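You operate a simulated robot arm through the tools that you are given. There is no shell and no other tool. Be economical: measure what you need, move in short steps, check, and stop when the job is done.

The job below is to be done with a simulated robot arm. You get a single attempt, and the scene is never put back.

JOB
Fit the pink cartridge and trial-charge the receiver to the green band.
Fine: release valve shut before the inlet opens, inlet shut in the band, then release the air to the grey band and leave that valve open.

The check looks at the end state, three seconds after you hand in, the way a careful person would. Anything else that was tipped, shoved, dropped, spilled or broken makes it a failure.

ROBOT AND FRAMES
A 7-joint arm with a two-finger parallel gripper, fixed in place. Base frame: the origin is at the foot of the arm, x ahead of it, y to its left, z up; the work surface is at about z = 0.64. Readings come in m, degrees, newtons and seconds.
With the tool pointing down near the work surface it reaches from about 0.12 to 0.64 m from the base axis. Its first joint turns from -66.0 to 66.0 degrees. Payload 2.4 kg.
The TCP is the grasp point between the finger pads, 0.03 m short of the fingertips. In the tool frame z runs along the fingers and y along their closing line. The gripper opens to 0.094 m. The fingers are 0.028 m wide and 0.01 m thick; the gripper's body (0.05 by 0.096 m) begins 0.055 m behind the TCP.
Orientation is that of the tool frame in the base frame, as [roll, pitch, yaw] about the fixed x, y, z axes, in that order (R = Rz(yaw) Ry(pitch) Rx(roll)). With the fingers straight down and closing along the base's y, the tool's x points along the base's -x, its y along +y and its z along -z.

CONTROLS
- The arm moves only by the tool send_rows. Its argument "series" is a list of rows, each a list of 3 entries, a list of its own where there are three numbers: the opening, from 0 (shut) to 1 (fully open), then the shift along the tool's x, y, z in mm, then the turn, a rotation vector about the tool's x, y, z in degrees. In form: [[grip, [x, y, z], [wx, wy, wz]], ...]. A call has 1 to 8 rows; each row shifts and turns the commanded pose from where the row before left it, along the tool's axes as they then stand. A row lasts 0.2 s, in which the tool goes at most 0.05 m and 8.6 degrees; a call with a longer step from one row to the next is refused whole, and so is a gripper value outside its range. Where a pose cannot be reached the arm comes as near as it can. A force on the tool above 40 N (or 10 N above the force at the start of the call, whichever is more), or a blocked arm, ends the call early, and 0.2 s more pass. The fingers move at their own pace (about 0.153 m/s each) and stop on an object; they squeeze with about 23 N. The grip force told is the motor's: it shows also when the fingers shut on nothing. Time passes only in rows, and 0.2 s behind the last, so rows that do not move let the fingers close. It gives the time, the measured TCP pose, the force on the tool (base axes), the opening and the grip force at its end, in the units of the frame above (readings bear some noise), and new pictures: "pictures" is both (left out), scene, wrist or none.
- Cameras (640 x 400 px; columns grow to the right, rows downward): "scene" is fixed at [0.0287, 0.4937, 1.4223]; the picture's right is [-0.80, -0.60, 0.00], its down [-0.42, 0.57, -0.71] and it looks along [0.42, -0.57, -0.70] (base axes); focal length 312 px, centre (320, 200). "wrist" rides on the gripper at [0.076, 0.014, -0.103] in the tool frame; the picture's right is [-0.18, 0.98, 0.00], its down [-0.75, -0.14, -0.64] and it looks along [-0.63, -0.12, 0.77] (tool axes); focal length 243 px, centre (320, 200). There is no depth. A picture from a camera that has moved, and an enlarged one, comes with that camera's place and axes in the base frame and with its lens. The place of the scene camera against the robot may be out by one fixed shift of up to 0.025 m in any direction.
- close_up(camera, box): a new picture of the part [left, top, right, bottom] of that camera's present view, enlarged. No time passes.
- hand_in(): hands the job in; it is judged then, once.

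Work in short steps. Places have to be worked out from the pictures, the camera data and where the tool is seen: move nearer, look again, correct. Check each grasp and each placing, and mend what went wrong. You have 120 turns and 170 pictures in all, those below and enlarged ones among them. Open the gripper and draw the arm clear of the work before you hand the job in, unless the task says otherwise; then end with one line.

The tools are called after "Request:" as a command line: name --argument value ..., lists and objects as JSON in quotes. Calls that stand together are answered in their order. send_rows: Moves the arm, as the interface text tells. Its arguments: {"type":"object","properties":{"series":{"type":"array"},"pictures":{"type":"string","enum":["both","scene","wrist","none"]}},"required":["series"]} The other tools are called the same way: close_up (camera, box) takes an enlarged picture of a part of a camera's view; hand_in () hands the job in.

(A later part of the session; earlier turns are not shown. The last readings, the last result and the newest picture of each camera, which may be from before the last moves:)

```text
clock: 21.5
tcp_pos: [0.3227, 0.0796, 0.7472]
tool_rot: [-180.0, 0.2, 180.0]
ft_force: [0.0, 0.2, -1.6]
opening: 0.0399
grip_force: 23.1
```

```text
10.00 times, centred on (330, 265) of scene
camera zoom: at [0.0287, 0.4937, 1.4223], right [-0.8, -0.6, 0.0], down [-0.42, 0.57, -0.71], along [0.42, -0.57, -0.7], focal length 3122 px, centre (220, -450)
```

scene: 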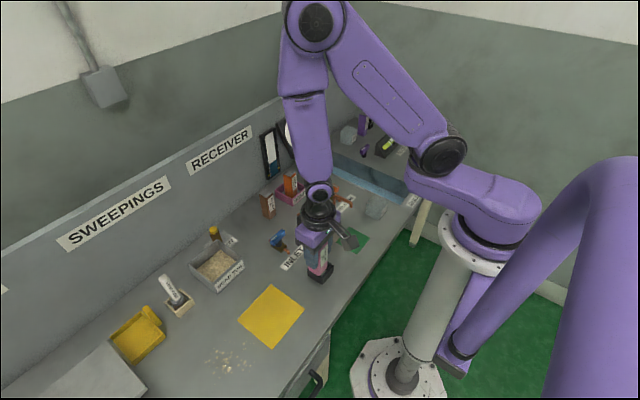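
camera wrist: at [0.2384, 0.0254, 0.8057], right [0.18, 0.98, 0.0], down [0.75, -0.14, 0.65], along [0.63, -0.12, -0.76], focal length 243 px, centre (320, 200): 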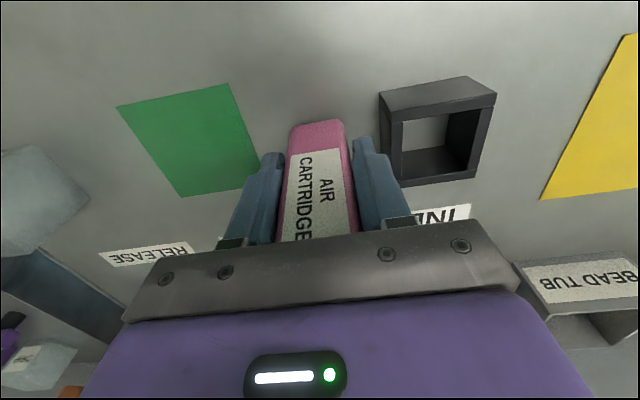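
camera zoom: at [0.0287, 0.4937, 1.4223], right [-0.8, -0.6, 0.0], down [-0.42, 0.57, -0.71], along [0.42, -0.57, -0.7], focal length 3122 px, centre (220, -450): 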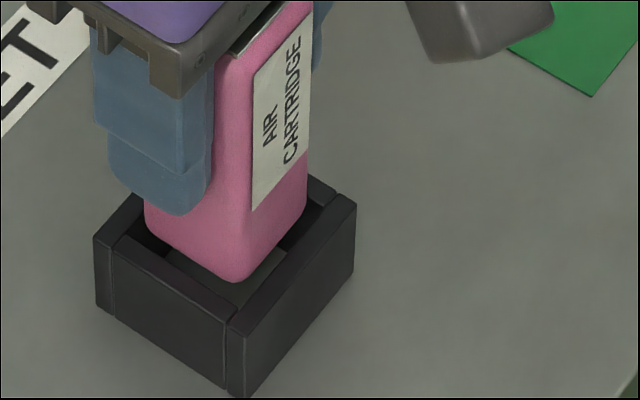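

Gaps now ~3.5 mm front, ~2.5 mm back, 1.4/2.2 mm sideways. With a 0.6 mm y nudge I lower gently.

Request:
send_rows --series '[[0.2, [0, 0.6, 3], [0, 0, 0]], [0.2, [0, 0, 4], [0, 0, 0]], [0.2, [0, 0, 4], [0, 0, 0]], [0.2, [0, 0, 4], [0, 0, 0]], [0.2, [0, 0, 4], [0, 0, 0]], [0.2, [0, 0, 4], [0, 0, 0]]]' --pictures "none"

Request:
close_up --camera "wrist" --box '[250, 60, 370, 160]'

Request:
close_up --camera "scene" --box '[310, 245, 350, 285]'

```text
clock: 22.9
tcp_pos: [0.3243, 0.0807, 0.7246]
tool_rot: [179.9, 0.2, -179.9]
ft_force: [0.0, 0.2, -0.8]
opening: 0.04
grip_force: 23.1
```

```text
4.00 times, centred on (310, 110) of wrist
camera zoom: at [0.2472, 0.0956, 0.8276], right [0.18, 0.98, 0.0], down [0.75, -0.14, 0.64], along [0.63, -0.12, -0.76], focal length 970 px, centre (360, 560)
```

zoom: 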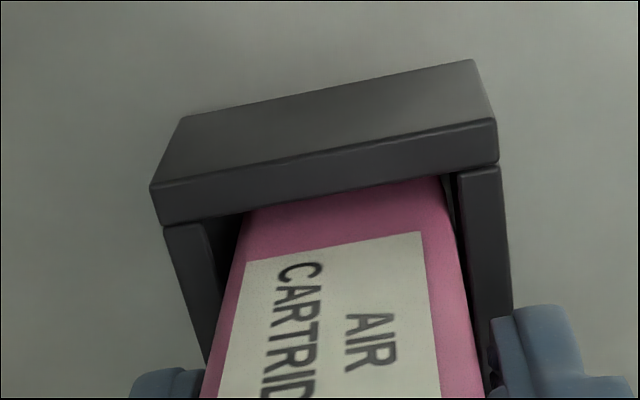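

```text
10.00 times, centred on (330, 265) of scene
camera zoom: at [0.0287, 0.4937, 1.4223], right [-0.8, -0.6, 0.0], down [-0.42, 0.57, -0.71], along [0.42, -0.57, -0.7], focal length 3122 px, centre (220, -450)
```

zoom: 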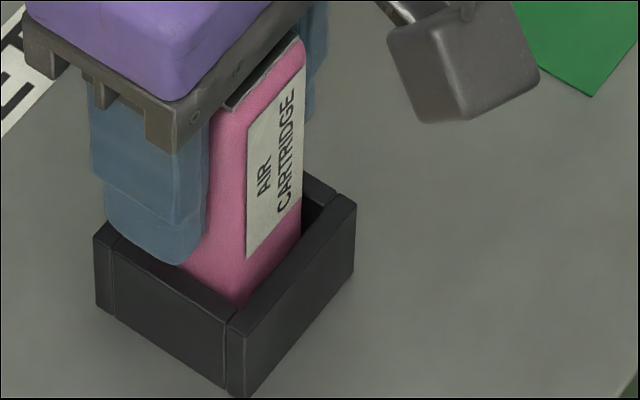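

It is inside the socket now with no contact force. I lower the remaining ~12 mm until it touches the floor.

Request:
send_rows --series '[[0.2, [0, 0, 4], [0, 0, 0]], [0.2, [0, 0, 4], [0, 0, 0]], [0.2, [0, 0, 3], [0, 0, 0]], [0.2, [0, 0, 2], [0, 0, 0]]]' --pictures "none"

Request:
close_up --camera "scene" --box '[300, 235, 360, 285]'

```text
clock: 23.9
tcp_pos: [0.3239, 0.0817, 0.7121]
tool_rot: [180.0, 0.3, 180.0]
ft_force: [-0.3, -3.3, 19.9]
opening: 0.0401
grip_force: 22.8
```

```text
8.00 times, centred on (330, 260) of scene
camera zoom: at [0.0285, 0.4936, 1.4223], right [-0.8, -0.6, 0.0], down [-0.42, 0.57, -0.71], along [0.42, -0.57, -0.7], focal length 2498 px, centre (240, -280)
```

zoom: 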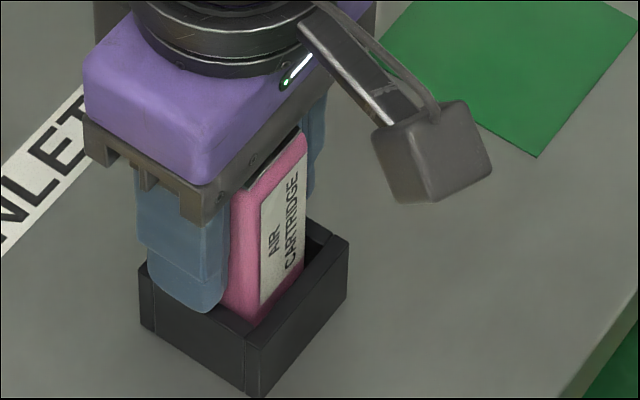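

Seated on the floor at TCP 0.712. I ease up 1 mm, open, and rise straight up clear of the cartridge.

Request:
send_rows --series '[[0.2, [0, 0, -1], [0, 0, 0]], [0.6, [0, 0, 0], [0, 0, 0]], [0.6, [0, 0, 0], [0, 0, 0]], [0.6, [0, 0, -30], [0, 0, 0]], [0.6, [0, 0, -45], [0, 0, 0]], [0.6, [0, 0, -45], [0, 0, 0]], [0.6, [0, 0, -30], [0, 0, 0]]]' --pictures "both"

Request:
close_up --camera "scene" --box '[260, 110, 380, 290]'

```text
clock: 25.5
tcp_pos: [0.3234, 0.0789, 0.8639]
tool_rot: [179.9, 0.3, 179.9]
ft_force: [0.6, 0.6, -0.2]
opening: 0.0563
grip_force: 0.0
camera wrist: at [0.2459, 0.0949, 0.967], right [0.18, 0.98, 0.0], down [0.75, -0.14, 0.64], along [0.63, -0.12, -0.76], focal length 243 px, centre (320, 200)
```

scene: 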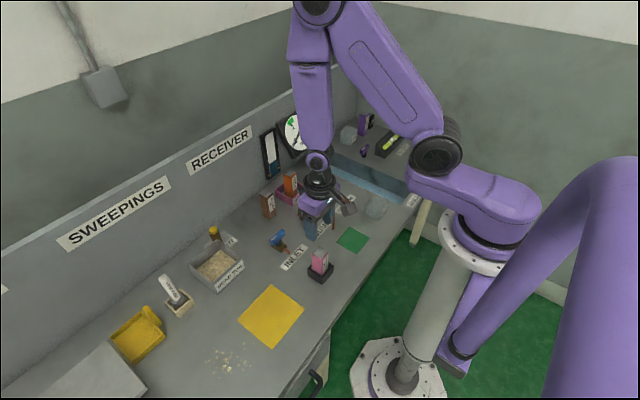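
wrist: 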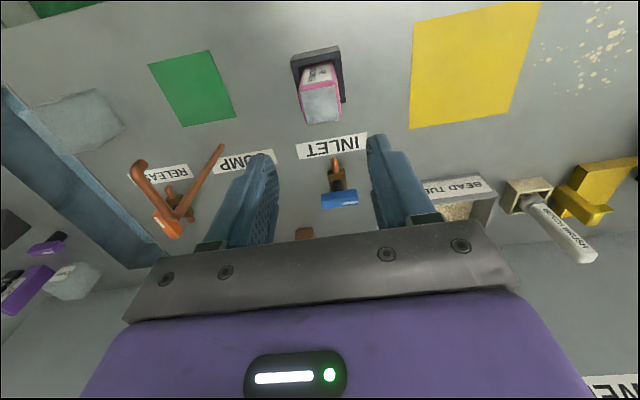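

```text
2.22 times, centred on (320, 200) of scene
camera zoom: at [0.0287, 0.4938, 1.4223], right [-0.8, -0.6, 0.0], down [-0.42, 0.57, -0.71], along [0.42, -0.57, -0.7], focal length 694 px, centre (320, 200)
```

zoom: 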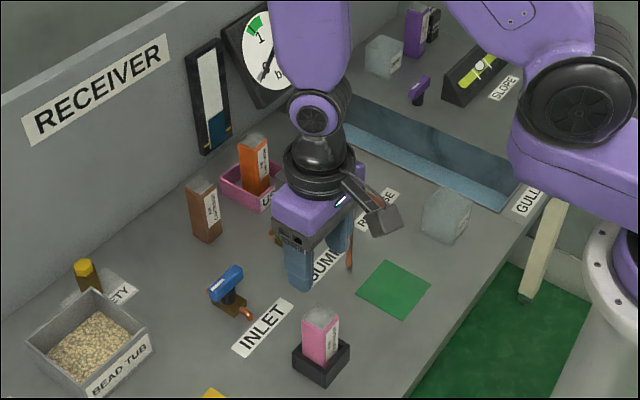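

The pink cartridge stands fitted in the socket. Now I go above and short of the release valve (staying over the spout's ~0.79 m top) to inspect its handle.

Request:
send_rows --series '[[0.5, [-13, -45, 0], [0, 0, 0]], [0.5, [-13, -45, 0], [0, 0, 0]], [0.5, [-13, -45, 0], [0, 0, 0]], [0.5, [-13, -45, 4], [0, 0, 0]], [0.5, [-13, -45, 4], [0, 0, 0]], [0.5, [-12, -44, 5], [0, 0, 0]], [0.5, [0, 0, 0], [0, 0, 0]]]' --pictures "both"

Request:
close_up --camera "wrist" --box '[240, 100, 400, 220]'

Request:
close_up --camera "scene" --box '[300, 165, 370, 235]'

```text
clock: 27.1
tcp_pos: [0.4001, -0.1881, 0.8469]
tool_rot: [179.8, 0.3, -179.9]
ft_force: [-0.1, 0.2, 0.9]
opening: 0.0471
grip_force: 0.1
camera wrist: at [0.3231, -0.1731, 0.9503], right [0.18, 0.98, 0.0], down [0.75, -0.14, 0.64], along [0.63, -0.12, -0.76], focal length 243 px, centre (320, 200)
```

scene: 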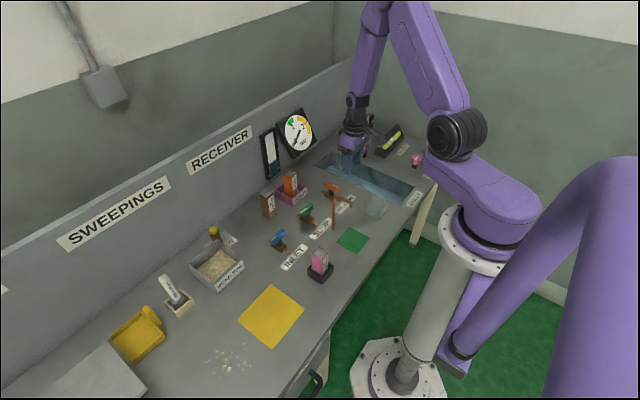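
wrist: 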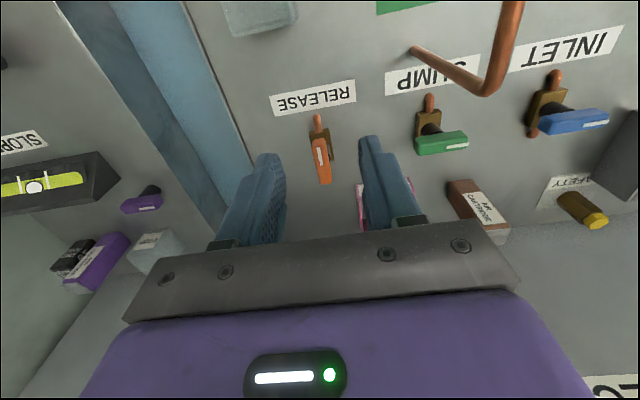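

```text
3.33 times, centred on (320, 160) of wrist
camera zoom: at [0.3231, -0.1731, 0.9503], right [0.18, 0.98, 0.0], down [0.75, -0.14, 0.64], along [0.63, -0.12, -0.76], focal length 809 px, centre (320, 333)
```

zoom: 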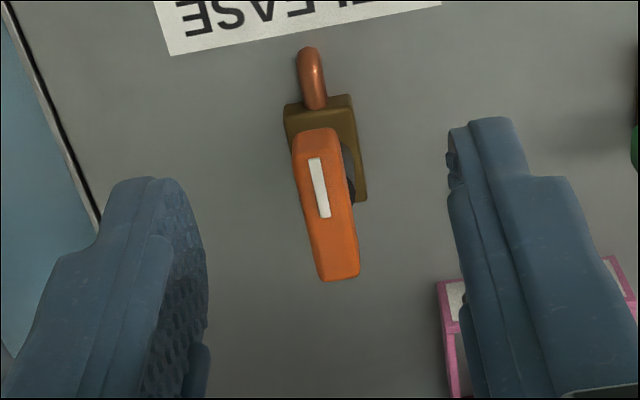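

```text
5.71 times, centred on (335, 200) of scene
camera zoom: at [0.0287, 0.4937, 1.4223], right [-0.8, -0.6, 0.0], down [-0.42, 0.57, -0.71], along [0.42, -0.57, -0.7], focal length 1784 px, centre (234, 200)
```

zoom: 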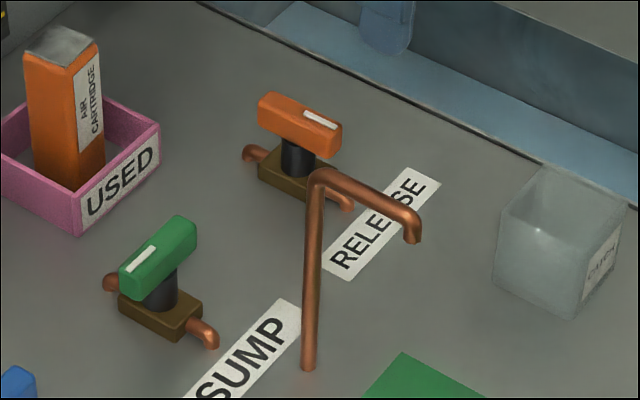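

Release handle: in line with the pipe (open), axis ≈ (0.469, −0.1985), handle length 57 mm, ~15 mm wide, z ≈0.688–0.705; mark end at −x versus +y on the shut valves, so shutting is 90° clockwise from above. I move above it.

Request:
send_rows --series '[[0.4, [-35, -5, 0], [0, 0, 0]], [0.4, [-34, -5.5, 0], [0, 0, 0]], [0.4, [0, 0, 40], [0, 0, 0]], [0.4, [0, 0, 25], [0, 0, 0]], [0.4, [0, 0, 0], [0, 0, 0]]]' --pictures "none"

Request:
close_up --camera "wrist" --box '[220, 60, 420, 220]'

Request:
close_up --camera "scene" --box '[290, 135, 370, 225]'

```text
clock: 28.3
tcp_pos: [0.4711, -0.1968, 0.7836]
tool_rot: [-179.9, 0.2, 180.0]
ft_force: [-0.5, -0.2, -0.5]
opening: 0.0376
grip_force: 0.0
```

```text
2.50 times, centred on (320, 140) of wrist
camera zoom: at [0.394, -0.182, 0.8869], right [0.18, 0.98, 0.0], down [0.75, -0.14, 0.65], along [0.63, -0.12, -0.76], focal length 606 px, centre (320, 350)
```

zoom: 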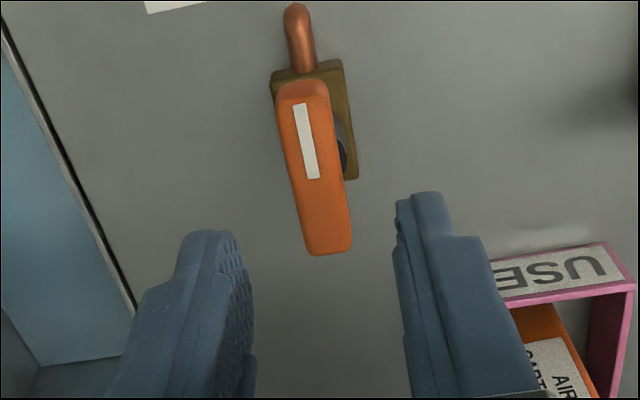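

```text
4.44 times, centred on (330, 180) of scene
camera zoom: at [0.0287, 0.4937, 1.4223], right [-0.8, -0.6, 0.0], down [-0.42, 0.57, -0.71], along [0.42, -0.57, -0.7], focal length 1388 px, centre (276, 289)
```

zoom: 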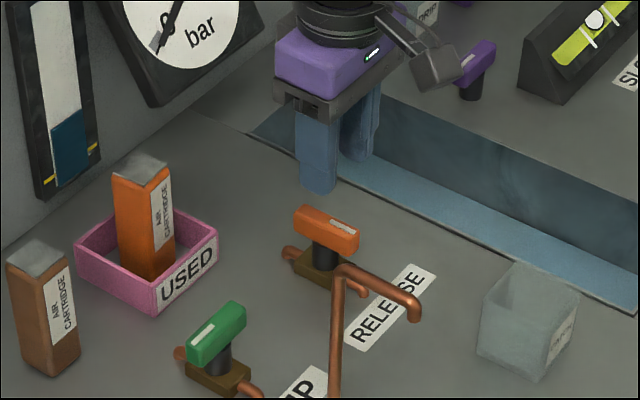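

Fingers straddle the handle well (y −0.198). I lower to TCP z≈0.706 with the fingers still open.

Request:
send_rows --series '[[0.4, [1, -1, 30], [0, 0, 0]], [0.4, [0, 0, 25], [0, 0, 0]], [0.4, [0, 0, 12], [0, 0, 0]], [0.4, [0, 0, 10], [0, 0, 0]], [0.4, [0, 0, 0], [0, 0, 0]]]' --pictures "wrist"

Request:
close_up --camera "scene" --box '[290, 135, 370, 225]'

```text
clock: 29.5
tcp_pos: [0.4703, -0.2, 0.7085]
tool_rot: [-180.0, 0.3, -180.0]
ft_force: [0.8, 0.4, 0.7]
opening: 0.0377
grip_force: 0.1
camera wrist: at [0.3919, -0.1843, 0.8105], right [0.18, 0.98, 0.0], down [0.75, -0.14, 0.65], along [0.63, -0.12, -0.76], focal length 243 px, centre (320, 200)
```

wrist: 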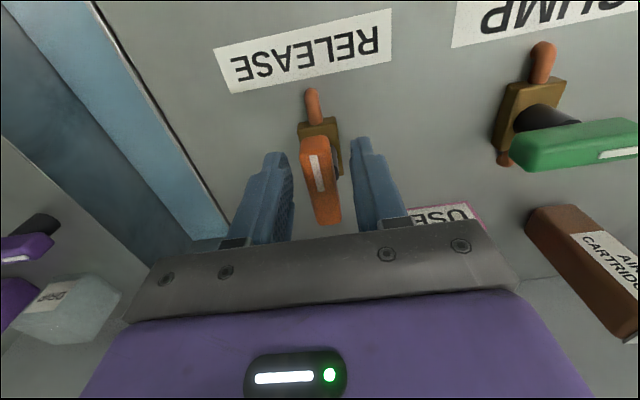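

```text
4.44 times, centred on (330, 180) of scene
camera zoom: at [0.0287, 0.4937, 1.4223], right [-0.8, -0.6, 0.0], down [-0.42, 0.57, -0.71], along [0.42, -0.57, -0.7], focal length 1388 px, centre (276, 289)
```

zoom: 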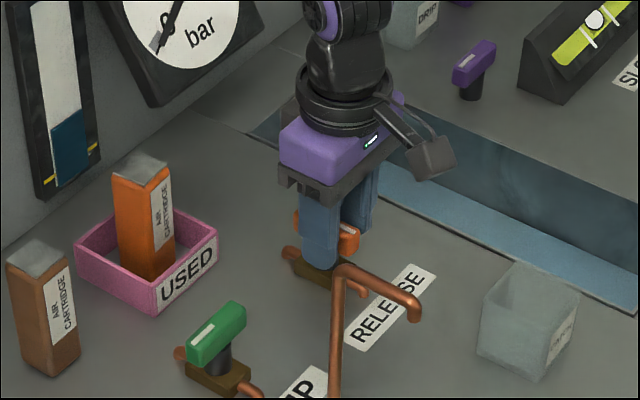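

The fingers bracket the handle at the right height. I close on it and turn the first ~50° clockwise (+ about tool z).

Request:
send_rows --series '[[0.05, [0, 0, 0], [0, 0, 0]], [0.05, [0, 0, 0], [0, 0, 0]], [0.05, [0, 0, 0], [0, 0, 8.5]], [0.05, [0, 0, 0], [0, 0, 8.5]], [0.05, [0, 0, 0], [0, 0, 8.5]], [0.05, [0, 0, 0], [0, 0, 8.5]], [0.05, [0, 0, 0], [0, 0, 8.5]], [0.05, [0, 0, 0], [0, 0, 8.5]]]' --pictures "both"

```text
clock: 31.1
tcp_pos: [0.4705, -0.1924, 0.7078]
tool_rot: [179.8, 0.0, 139.4]
ft_force: [4.8, 0.9, -3.9]
opening: 0.017
grip_force: 45.5
stopped in row 8: the force on the tool passed its limit (the readings are from after the stop); the commanded pose is now the measured one
camera wrist: at [0.4222, -0.132, 0.8109], right [0.78, 0.63, 0.0], down [0.48, -0.6, 0.64], along [0.4, -0.5, -0.77], focal length 243 px, centre (320, 200)
```

scene: 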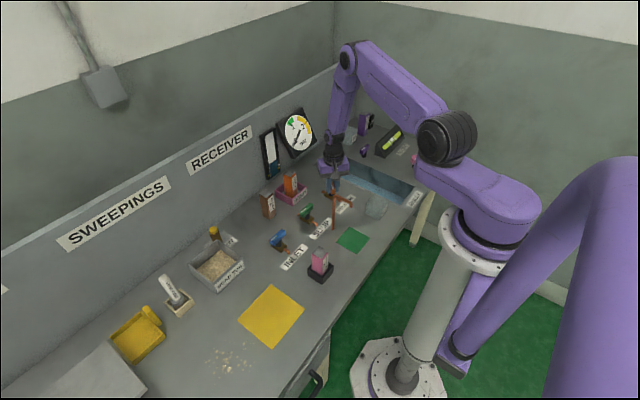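
wrist: 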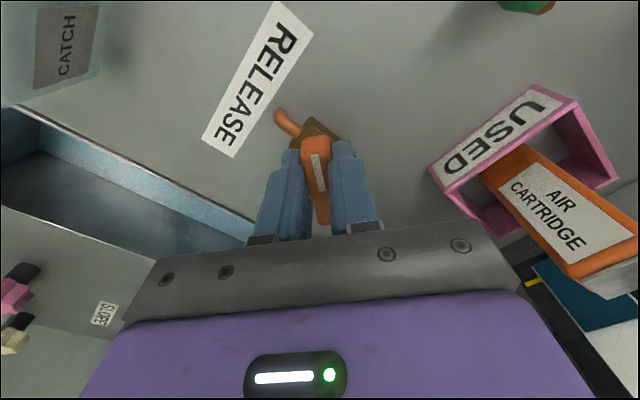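

Turned ~40° but the tool drifted 7 mm in y and force built up, so my turning centre is off the true pivot. I look closer.

Request:
close_up --camera "wrist" --box '[240, 90, 400, 250]'

Request:
close_up --camera "scene" --box '[300, 145, 370, 215]'

```text
2.50 times, centred on (320, 170) of wrist
camera zoom: at [0.4222, -0.132, 0.8109], right [0.78, 0.63, 0.0], down [0.48, -0.6, 0.64], along [0.4, -0.5, -0.77], focal length 606 px, centre (320, 275)
```

zoom: 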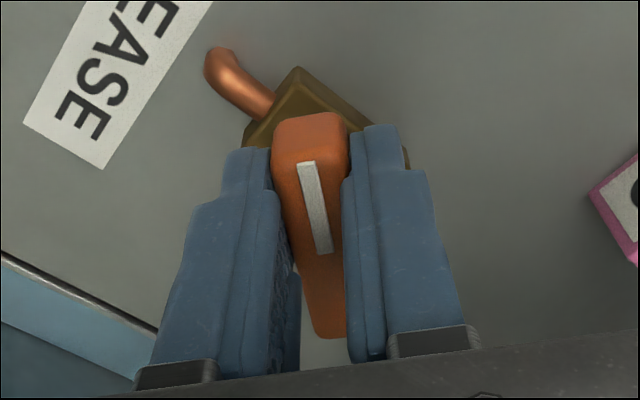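

```text
5.71 times, centred on (335, 180) of scene
camera zoom: at [0.0289, 0.4937, 1.4223], right [-0.8, -0.6, 0.0], down [-0.42, 0.57, -0.71], along [0.42, -0.57, -0.7], focal length 1784 px, centre (234, 314)
```

zoom: 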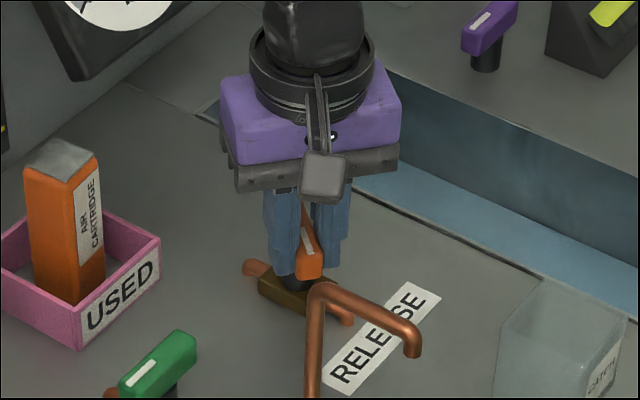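

The handle follows. From the drift, the pivot lies ~7.5 mm off the TCP along tool −x, so I keep turning about it, adding ~1.1 mm in tool y per step.

Request:
send_rows --series '[[0.05, [0, 1.1, 0], [0, 0, 8.2]], [0.05, [0, 1.1, 0], [0, 0, 8.2]], [0.05, [0, 1.1, 0], [0, 0, 8.2]], [0.05, [0, 1.1, 0], [0, 0, 8.2]], [0.05, [0, 1.1, 0], [0, 0, 8.2]], [0.05, [0, 1.1, 0], [0, 0, 8.2]]]' --pictures "both"

Request:
close_up --camera "scene" --box '[300, 145, 370, 215]'

```text
clock: 32.5
tcp_pos: [0.4798, -0.189, 0.7078]
tool_rot: [179.5, 0.0, 90.3]
ft_force: [23.4, 9.6, -15.8]
opening: 0.0171
grip_force: 45.0
camera wrist: at [0.4924, -0.112, 0.811], right [0.98, -0.18, 0.01], down [-0.14, -0.75, 0.64], along [-0.11, -0.63, -0.77], focal length 243 px, centre (320, 200)
```

scene: 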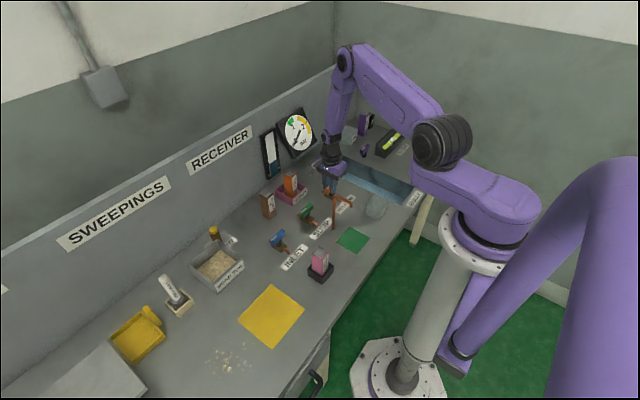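
wrist: 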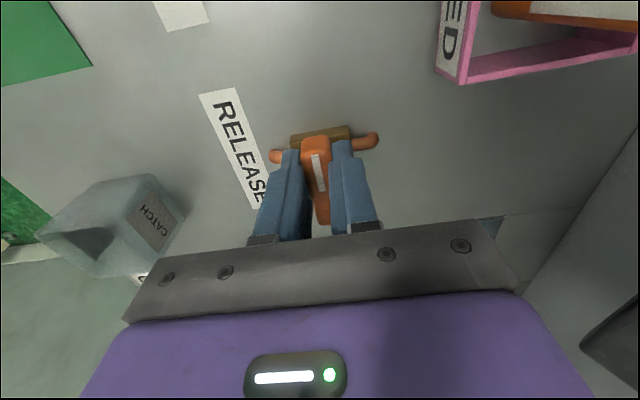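

```text
5.71 times, centred on (335, 180) of scene
camera zoom: at [0.0294, 0.4938, 1.4222], right [-0.8, -0.6, 0.0], down [-0.42, 0.57, -0.71], along [0.42, -0.57, -0.71], focal length 1784 px, centre (234, 314)
```

zoom: 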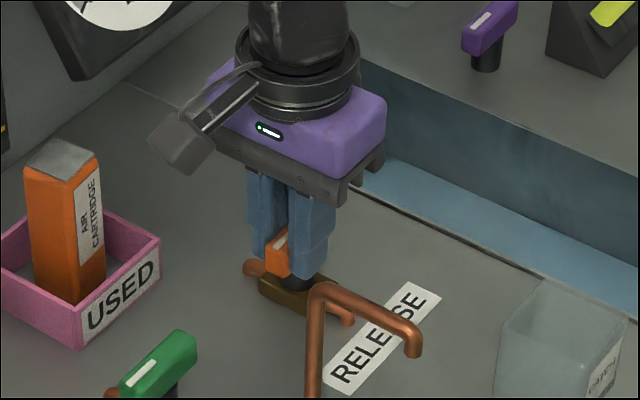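

The handle now stands across the pipe. There's sideways strain (23 N in x), so I relax 4 mm, open, and rise to check.

Request:
send_rows --series '[[0.05, [0, -4, 0], [0, 0, 0]], [0.35, [0, 0, 0], [0, 0, 0]], [0.35, [0, 0, 0], [0, 0, 0]], [0.35, [0, 0, -30], [0, 0, 0]], [0.35, [0, 0, -40], [0, 0, 0]], [0.35, [30, 0, -30], [0, 0, 0]], [0.35, [0, 0, 0], [0, 0, 0]]]' --pictures "wrist"

Request:
close_up --camera "scene" --box '[270, 105, 370, 225]'

Request:
close_up --camera "wrist" --box '[240, 100, 400, 220]'

```text
clock: 32.8
tcp_pos: [0.4793, -0.1892, 0.7072]
tool_rot: [179.3, 0.1, 90.4]
ft_force: [8.3, -1.4, -9.8]
opening: 0.0171
grip_force: 44.3
stopped in row 1: the force on the tool passed its limit (the readings are from after the stop); the commanded pose is now the measured one
camera wrist: at [0.4916, -0.1118, 0.811], right [0.98, -0.18, 0.01], down [-0.14, -0.75, 0.64], along [-0.1, -0.63, -0.77], focal length 243 px, centre (320, 200)
```

wrist: 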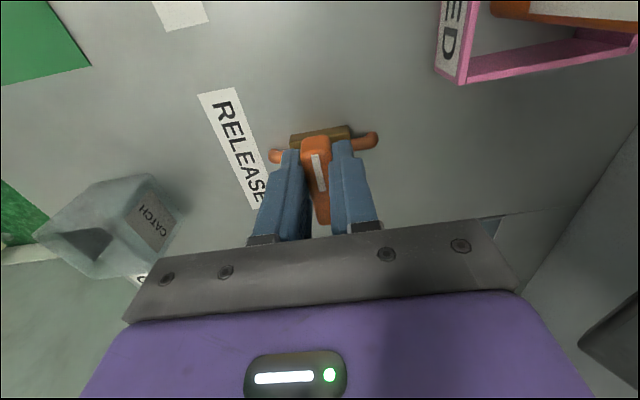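

```text
3.33 times, centred on (320, 165) of scene
camera zoom: at [0.029, 0.4936, 1.4223], right [-0.8, -0.6, 0.0], down [-0.42, 0.57, -0.71], along [0.42, -0.57, -0.71], focal length 1041 px, centre (320, 317)
```

zoom: 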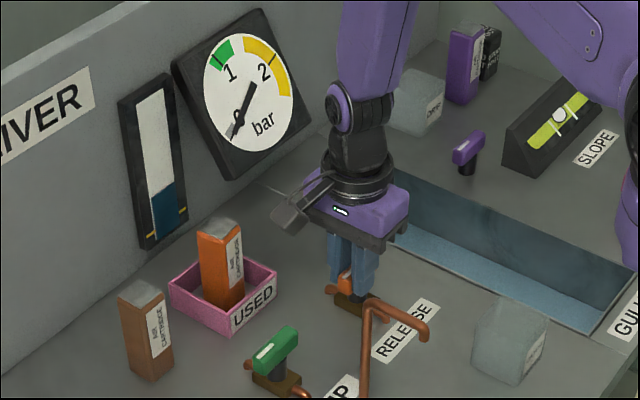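

```text
3.33 times, centred on (320, 160) of wrist
camera zoom: at [0.4916, -0.1118, 0.811], right [0.98, -0.18, 0.01], down [-0.14, -0.75, 0.64], along [-0.1, -0.63, -0.77], focal length 809 px, centre (320, 333)
```

zoom: 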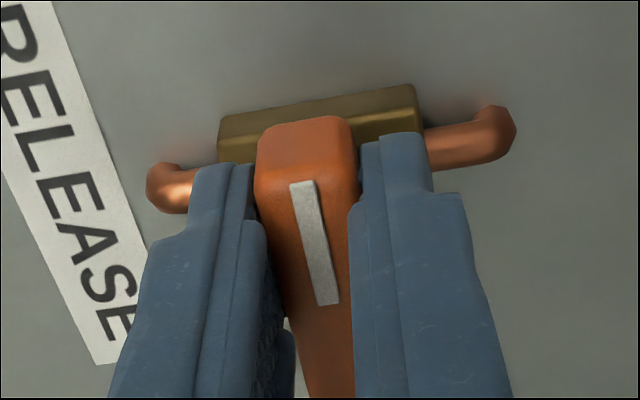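

Strain is down to ~8 N and the pose has been reset. I open and rise now.

Request:
send_rows --series '[[0.35, [0, 0, 0], [0, 0, 0]], [0.35, [0, 0, 0], [0, 0, 0]], [0.35, [0, 0, -30], [0, 0, 0]], [0.35, [0, 0, -40], [0, 0, 0]], [0.35, [30, 0, -30], [0, 0, 0]], [0.35, [0, 0, 0], [0, 0, 0]]]' --pictures "wrist"

Request:
close_up --camera "wrist" --box '[240, 60, 400, 180]'

Request:
close_up --camera "scene" --box '[280, 165, 360, 265]'

```text
clock: 34.2
tcp_pos: [0.4776, -0.1585, 0.8096]
tool_rot: [179.3, 0.1, 90.3]
ft_force: [-0.8, -0.2, 0.1]
opening: 0.0328
grip_force: 0.1
camera wrist: at [0.4893, -0.0816, 0.9118], right [0.98, -0.18, 0.01], down [-0.14, -0.75, 0.64], along [-0.11, -0.63, -0.77], focal length 243 px, centre (320, 200)
```

wrist: 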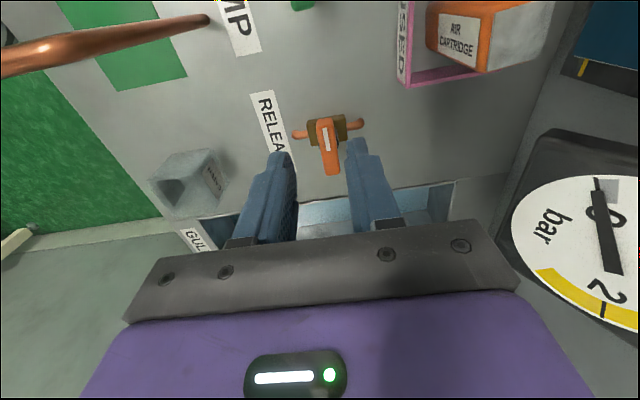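

```text
3.33 times, centred on (320, 120) of wrist
camera zoom: at [0.4893, -0.0816, 0.9118], right [0.98, -0.18, 0.01], down [-0.14, -0.75, 0.64], along [-0.11, -0.63, -0.77], focal length 809 px, centre (320, 467)
```

zoom: 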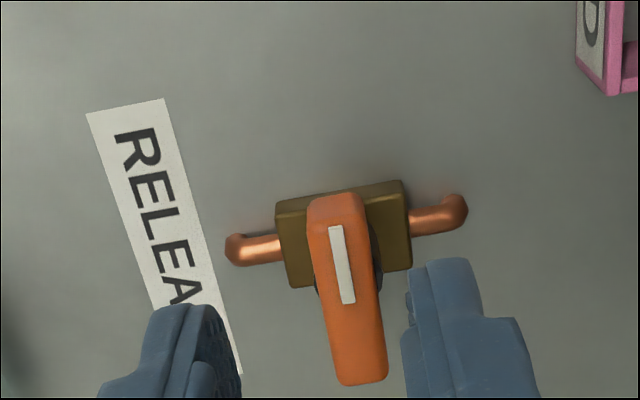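

```text
4.00 times, centred on (320, 215) of scene
camera zoom: at [0.0287, 0.4937, 1.4223], right [-0.8, -0.6, 0.0], down [-0.42, 0.57, -0.71], along [0.42, -0.57, -0.7], focal length 1249 px, centre (320, 140)
```

zoom: 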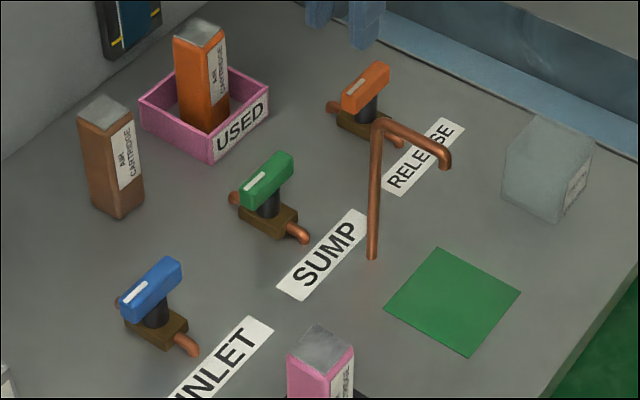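

The release handle now matches the other two shut handles, and the gauge is still in grey. Grip evidence puts that pivot at about (0.4785, −0.198). Keeping yaw 90°, I travel over to the inlet.

Request:
send_rows --series '[[0.4, [43, 0, -15], [0, 0, 0]], [0.4, [43, 0, 0], [0, 0, 0]], [0.4, [43, 0, 0], [0, 0, 0]], [0.4, [43, -1, 0], [0, 0, 0]], [0.4, [43, -2, 0], [0, 0, 0]], [0.4, [43, -2, 15], [0, 0, 0]], [0.4, [0, 0, 0], [0, 0, 0]]]' --pictures "both"

Request:
close_up --camera "wrist" --box '[240, 60, 400, 180]'

```text
clock: 35.8
tcp_pos: [0.4693, 0.1002, 0.8065]
tool_rot: [179.4, 0.0, 90.3]
ft_force: [-0.1, 0.2, -0.4]
opening: 0.0377
grip_force: 0.1
camera wrist: at [0.4811, 0.1779, 0.9098], right [0.98, -0.18, 0.01], down [-0.14, -0.75, 0.64], along [-0.11, -0.63, -0.77], focal length 243 px, centre (320, 200)
```

scene: 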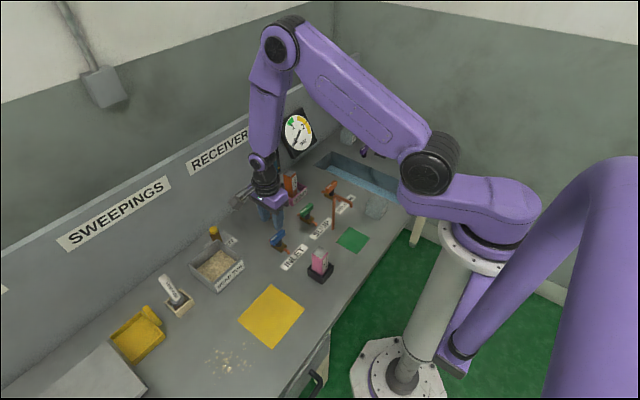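
wrist: 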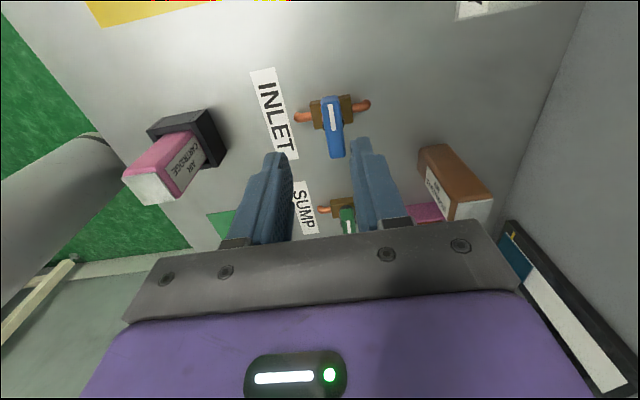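

```text
3.33 times, centred on (320, 120) of wrist
camera zoom: at [0.4811, 0.1779, 0.9098], right [0.98, -0.18, 0.01], down [-0.14, -0.75, 0.64], along [-0.11, -0.63, -0.77], focal length 809 px, centre (320, 467)
```

zoom: 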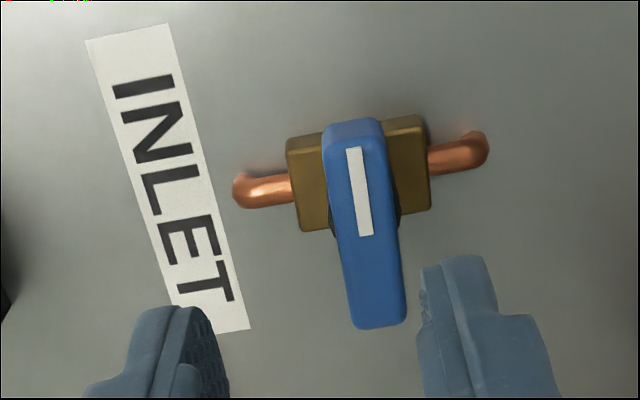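

The dial stays visible in the scene from here. Inlet pivot ≈ (0.4777, 0.079); I move over it and descend with open fingers either side of the handle.

Request:
send_rows --series '[[0.4, [-21, 8.4, 0], [0, 0, 0]], [0.4, [0, 0, 30], [0, 0, 0]], [0.4, [0, 0, 20], [0, 0, 0]], [0.4, [0, 0, 0], [0, 0, 0]]]' --pictures "none"

Request:
close_up --camera "wrist" --box '[240, 60, 400, 220]'

Request:
close_up --camera "scene" --box '[240, 100, 340, 270]'

```text
clock: 36.8
tcp_pos: [0.48, 0.078, 0.7555]
tool_rot: [179.4, 0.2, 90.4]
ft_force: [-0.4, 0.2, -0.7]
opening: 0.0379
grip_force: 0.2
```

```text
2.50 times, centred on (320, 140) of wrist
camera zoom: at [0.4921, 0.1553, 0.8592], right [0.98, -0.18, 0.01], down [-0.14, -0.75, 0.64], along [-0.11, -0.63, -0.77], focal length 606 px, centre (320, 350)
```

zoom: 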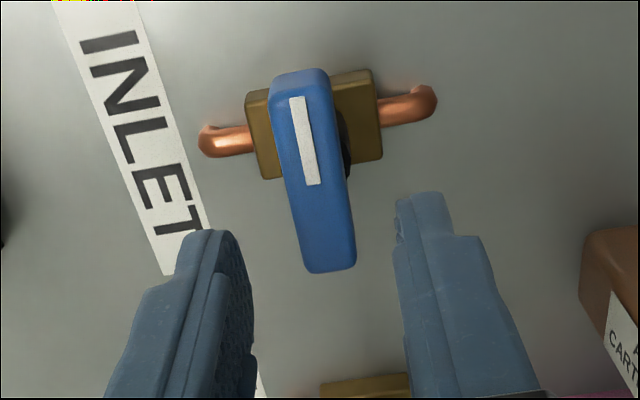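

```text
2.35 times, centred on (290, 185) of scene
camera zoom: at [0.0287, 0.4937, 1.4223], right [-0.8, -0.6, 0.0], down [-0.42, 0.57, -0.71], along [0.42, -0.57, -0.7], focal length 735 px, centre (391, 235)
```

zoom: 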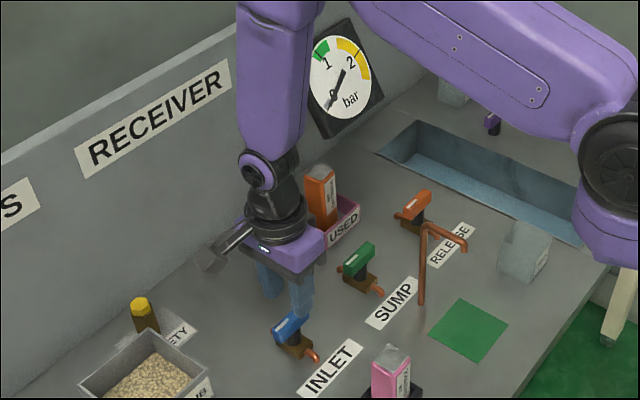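

Handle centred in x; I nudge 2.5 mm in +y and lower to z≈0.708.

Request:
send_rows --series '[[0.4, [2.5, 0, 20], [0, 0, 0]], [0.4, [0, 0, 15], [0, 0, 0]], [0.4, [0, 0, 12], [0, 0, 0]], [0.4, [0, 0, 0], [0, 0, 0]]]' --pictures "wrist"

```text
clock: 37.8
tcp_pos: [0.4795, 0.0803, 0.7102]
tool_rot: [179.4, 0.2, 90.4]
ft_force: [-0.4, -0.6, -0.8]
opening: 0.0378
grip_force: 0.0
camera wrist: at [0.4932, 0.1574, 0.8141], right [0.98, -0.18, 0.01], down [-0.14, -0.75, 0.64], along [-0.11, -0.63, -0.77], focal length 243 px, centre (320, 200)
```

wrist: 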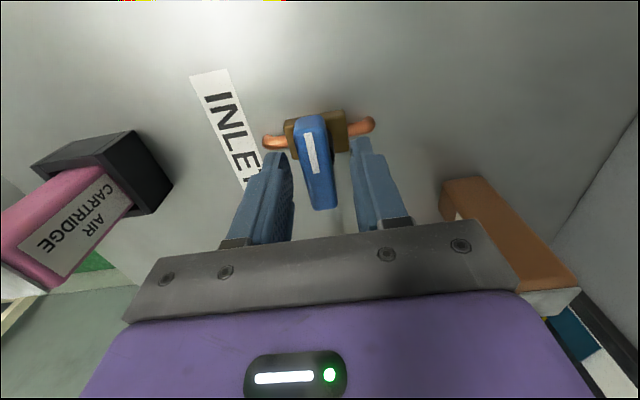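

With the known view bias the pivot lies at the TCP. I close on the handle first and check.

Request:
send_rows --series '[[0.05, [0, 0, 0], [0, 0, 0]], [0.05, [0, 0, 0], [0, 0, 0]]]' --pictures "wrist"

Request:
close_up --camera "scene" --box '[270, 100, 330, 170]'

```text
clock: 38.4
tcp_pos: [0.4801, 0.0805, 0.7112]
tool_rot: [179.7, 0.0, 90.3]
ft_force: [-5.4, 0.2, 3.5]
opening: 0.0167
grip_force: 45.0
camera wrist: at [0.4922, 0.1574, 0.8139], right [0.98, -0.18, 0.01], down [-0.14, -0.75, 0.64], along [-0.11, -0.63, -0.77], focal length 243 px, centre (320, 200)
```

wrist: 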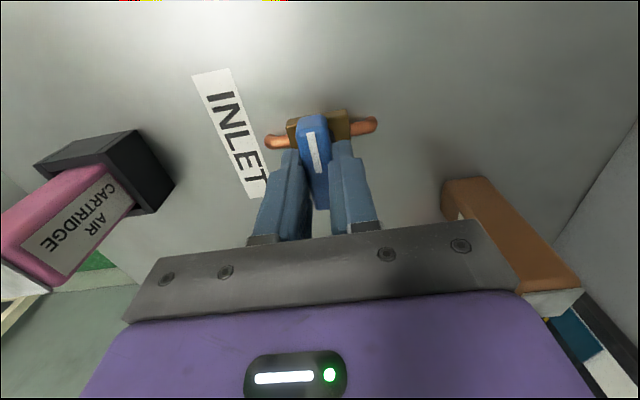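

```text
5.71 times, centred on (300, 135) of scene
camera zoom: at [0.0286, 0.4937, 1.4223], right [-0.8, -0.6, 0.0], down [-0.42, 0.57, -0.71], along [0.42, -0.57, -0.7], focal length 1784 px, centre (434, 571)
```

zoom: 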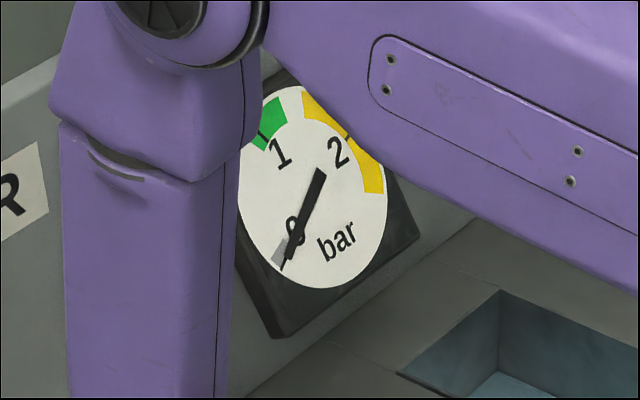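

Gripped; the gauge remains readable past the arm. I turn the first ~34° counter-clockwise and check the gauge.

Request:
send_rows --series '[[0.05, [0, 0.4, 0], [0, 0, -8.5]], [0.05, [0, 0.4, 0], [0, 0, -8.5]], [0.05, [0, 0.4, 0], [0, 0, -8.5]], [0.05, [0, 0.4, 0], [0, 0, -8.5]]]' --pictures "wrist"

Request:
close_up --camera "scene" --box '[270, 100, 330, 170]'

```text
clock: 39.4
tcp_pos: [0.4808, 0.0807, 0.7119]
tool_rot: [180.0, 0.2, 124.4]
ft_force: [-22.0, -6.0, 15.5]
opening: 0.0168
grip_force: 45.5
camera wrist: at [0.4476, 0.1522, 0.8136], right [0.91, 0.4, 0.0], down [0.31, -0.7, 0.64], along [0.26, -0.59, -0.76], focal length 243 px, centre (320, 200)
```

wrist: 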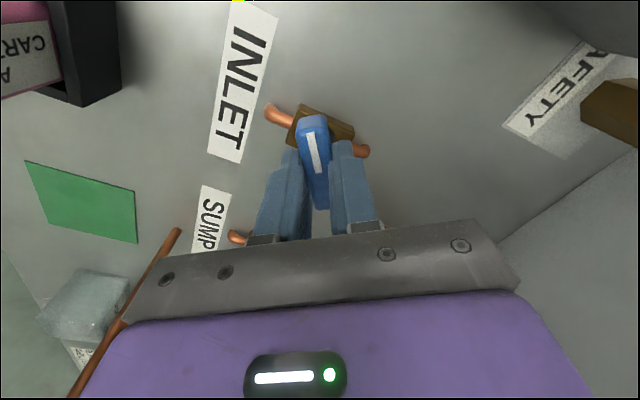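

```text
5.71 times, centred on (300, 135) of scene
camera zoom: at [0.028, 0.4936, 1.4223], right [-0.8, -0.6, 0.0], down [-0.42, 0.57, -0.71], along [0.42, -0.57, -0.7], focal length 1784 px, centre (434, 571)
```

zoom: 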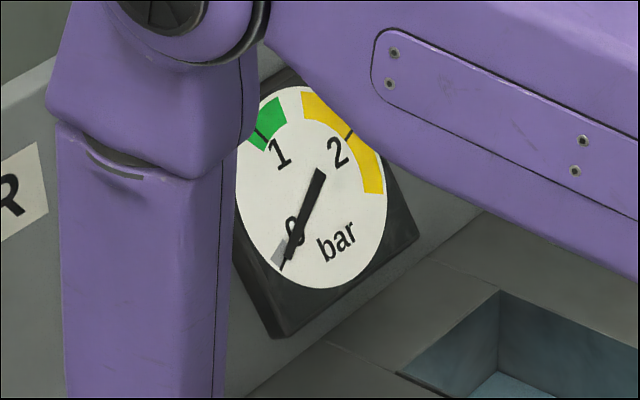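

Turned 34°, gauge still at grey; the strain (−22 N in x) says the turning centre must shift about −3 mm in tool y. I relax that while turning another ~17°.

Request:
send_rows --series '[[0.05, [0.8, -3, 0], [0, 0, -4]], [0.05, [0, -0.8, 0], [0, 0, -8]], [0.05, [0, -0.8, 0], [0, 0, -8]]]' --pictures "none"

Request:
close_up --camera "scene" --box '[270, 100, 330, 170]'

```text
clock: 40.2
tcp_pos: [0.4797, 0.0799, 0.7102]
tool_rot: [179.7, 0.6, 144.6]
ft_force: [-0.7, 6.8, -16.3]
opening: 0.017
grip_force: 44.9
```

```text
5.71 times, centred on (300, 135) of scene
camera zoom: at [0.029, 0.4939, 1.4222], right [-0.8, -0.6, 0.0], down [-0.42, 0.57, -0.71], along [0.42, -0.57, -0.7], focal length 1784 px, centre (434, 571)
```

zoom: 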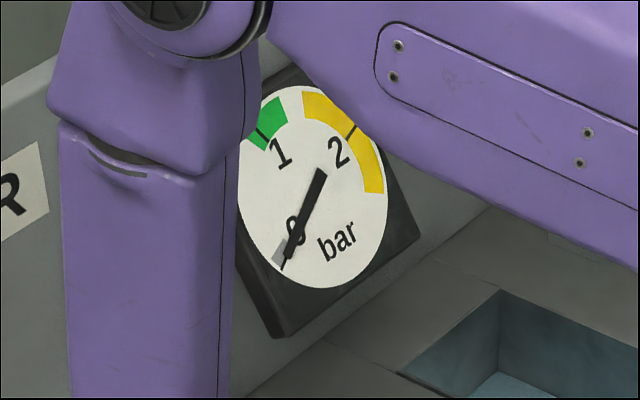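

Needle still in grey at ~54° open; TCP hardly moved so pivot ≈ TCP. I continue with small steps.

Request:
send_rows --series '[[0.05, [0, 0.5, 0], [0, 0, -8]], [0.05, [0, 0, 0], [0, 0, -7]]]' --pictures "none"

Request:
close_up --camera "scene" --box '[270, 100, 330, 170]'

```text
clock: 40.8
tcp_pos: [0.4797, 0.0807, 0.7115]
tool_rot: [179.9, 0.7, 159.5]
ft_force: [0.2, 10.0, -13.6]
opening: 0.0169
grip_force: 45.4
```

```text
5.71 times, centred on (300, 135) of scene
camera zoom: at [0.029, 0.494, 1.4222], right [-0.8, -0.6, 0.0], down [-0.42, 0.57, -0.71], along [0.42, -0.57, -0.7], focal length 1784 px, centre (434, 571)
```

zoom: 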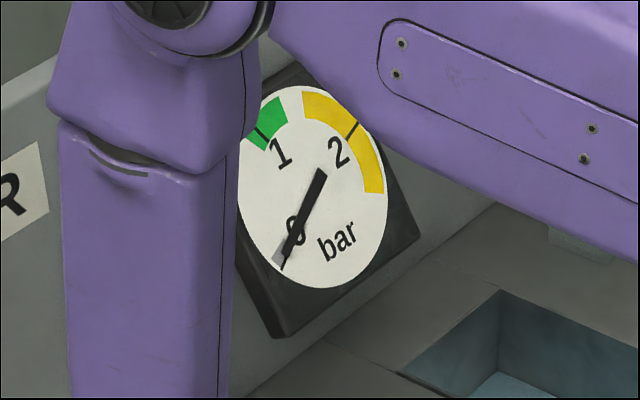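

The valve is ~69° open. I hold one row to see whether the needle moves.

Request:
send_rows --series '[[0.05, [0, 0.5, 0], [0, 0, -3]]]' --pictures "none"

Request:
close_up --camera "scene" --box '[270, 100, 330, 170]'

```text
clock: 41.2
tcp_pos: [0.4794, 0.0797, 0.7106]
tool_rot: [179.8, 0.7, 162.3]
ft_force: [-2.8, 9.8, -15.0]
opening: 0.017
grip_force: 44.6
```

```text
5.71 times, centred on (300, 135) of scene
camera zoom: at [0.0288, 0.494, 1.4222], right [-0.8, -0.6, 0.0], down [-0.42, 0.57, -0.71], along [0.42, -0.57, -0.7], focal length 1784 px, centre (434, 571)
```

zoom: 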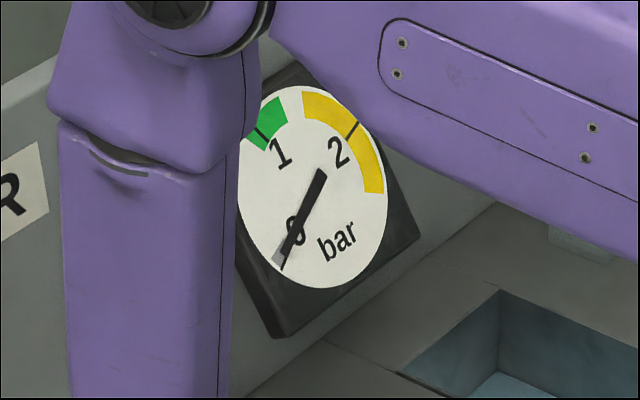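

The needle is creeping up. I hold about 0.8 s and look again.

Request:
send_rows --series '[[0.05, [0, 0, 0], [0, 0, 0]], [0.05, [0, 0, 0], [0, 0, 0]], [0.05, [0, 0, 0], [0, 0, 0]]]' --pictures "none"

Request:
close_up --camera "scene" --box '[270, 100, 330, 170]'

```text
clock: 42.0
tcp_pos: [0.4807, 0.0802, 0.7098]
tool_rot: [179.8, 0.6, 162.4]
ft_force: [-3.2, 9.5, -16.9]
opening: 0.017
grip_force: 44.9
```

```text
5.71 times, centred on (300, 135) of scene
camera zoom: at [0.0289, 0.494, 1.4222], right [-0.8, -0.6, 0.0], down [-0.42, 0.57, -0.71], along [0.42, -0.57, -0.7], focal length 1784 px, centre (434, 571)
```

zoom: 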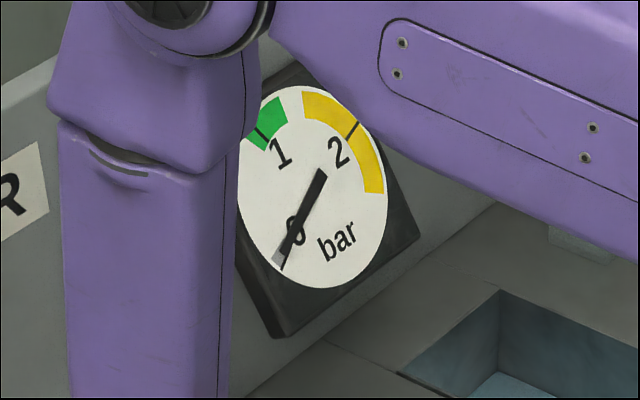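

Very slow. I open further by ~9° and hold a little.

Request:
send_rows --series '[[0.05, [0, 0.5, 0], [0, 0, -8.5]], [0.05, [0, 0, 0], [0, 0, 0]], [0.05, [0, 0, 0], [0, 0, 0]]]' --pictures "none"

Request:
close_up --camera "scene" --box '[270, 100, 330, 170]'

```text
clock: 42.8
tcp_pos: [0.4801, 0.0806, 0.7097]
tool_rot: [180.0, 0.6, 170.8]
ft_force: [1.9, 3.6, -13.9]
opening: 0.0168
grip_force: 45.6
```

```text
5.71 times, centred on (300, 135) of scene
camera zoom: at [0.029, 0.4938, 1.4222], right [-0.8, -0.6, 0.0], down [-0.42, 0.57, -0.71], along [0.42, -0.57, -0.7], focal length 1784 px, centre (434, 571)
```

zoom: 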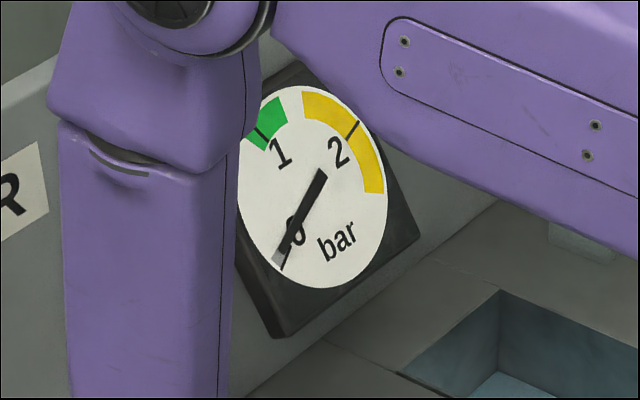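

The needle is rising slowly; I finish opening to in-line and hold.

Request:
send_rows --series '[[0.05, [0, 0, 0], [0, 0, -8.5]], [0.05, [0, 0, 0], [0, 0, 0]], [0.05, [0, 0, 0], [0, 0, 0]], [0.05, [0, 0, 0], [0, 0, 0]]]' --pictures "wrist"

Request:
close_up --camera "scene" --box '[270, 100, 330, 170]'

```text
clock: 43.8
tcp_pos: [0.4794, 0.0798, 0.7105]
tool_rot: [-179.9, 0.6, 179.4]
ft_force: [-1.3, -2.4, -10.5]
opening: 0.0168
grip_force: 45.1
camera wrist: at [0.402, 0.0963, 0.8131], right [0.2, 0.98, 0.0], down [0.74, -0.15, 0.65], along [0.64, -0.13, -0.76], focal length 243 px, centre (320, 200)
```

wrist: 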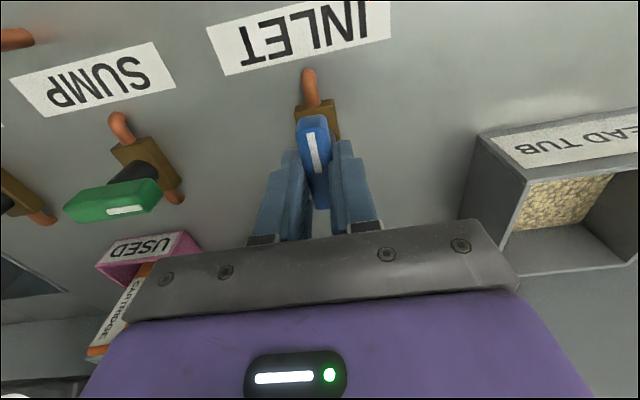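

```text
5.71 times, centred on (300, 135) of scene
camera zoom: at [0.0288, 0.4937, 1.4223], right [-0.8, -0.6, 0.0], down [-0.42, 0.57, -0.71], along [0.42, -0.57, -0.7], focal length 1784 px, centre (434, 571)
```

zoom: 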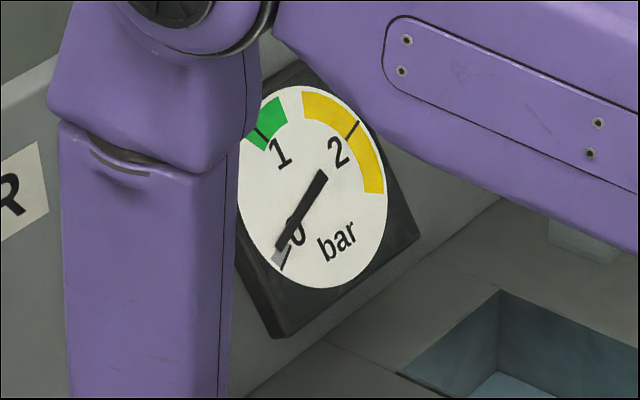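

Fully in line; the needle is leaving grey. I hold 1.4 s and re-read to get the rate.

Request:
send_rows --series '[[0.05, [0, 0, 0], [0, 0, 0]], [0.05, [0, 0, 0], [0, 0, 0]], [0.05, [0, 0, 0], [0, 0, 0]], [0.05, [0, 0, 0], [0, 0, 0]], [0.05, [0, 0, 0], [0, 0, 0]], [0.05, [0, 0, 0], [0, 0, 0]]]' --pictures "none"

Request:
close_up --camera "scene" --box '[270, 100, 330, 170]'

```text
clock: 45.2
tcp_pos: [0.4789, 0.0804, 0.7104]
tool_rot: [-180.0, 0.6, 179.2]
ft_force: [1.8, -7.4, -9.8]
opening: 0.0168
grip_force: 45.1
```

```text
5.71 times, centred on (300, 135) of scene
camera zoom: at [0.0289, 0.4936, 1.4223], right [-0.8, -0.6, 0.0], down [-0.42, 0.57, -0.71], along [0.42, -0.57, -0.7], focal length 1784 px, centre (434, 571)
```

zoom: 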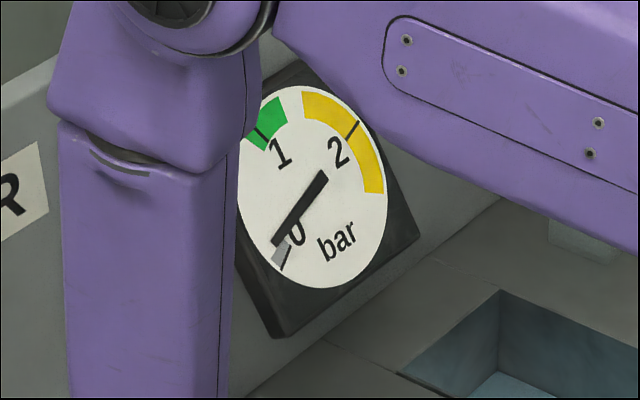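

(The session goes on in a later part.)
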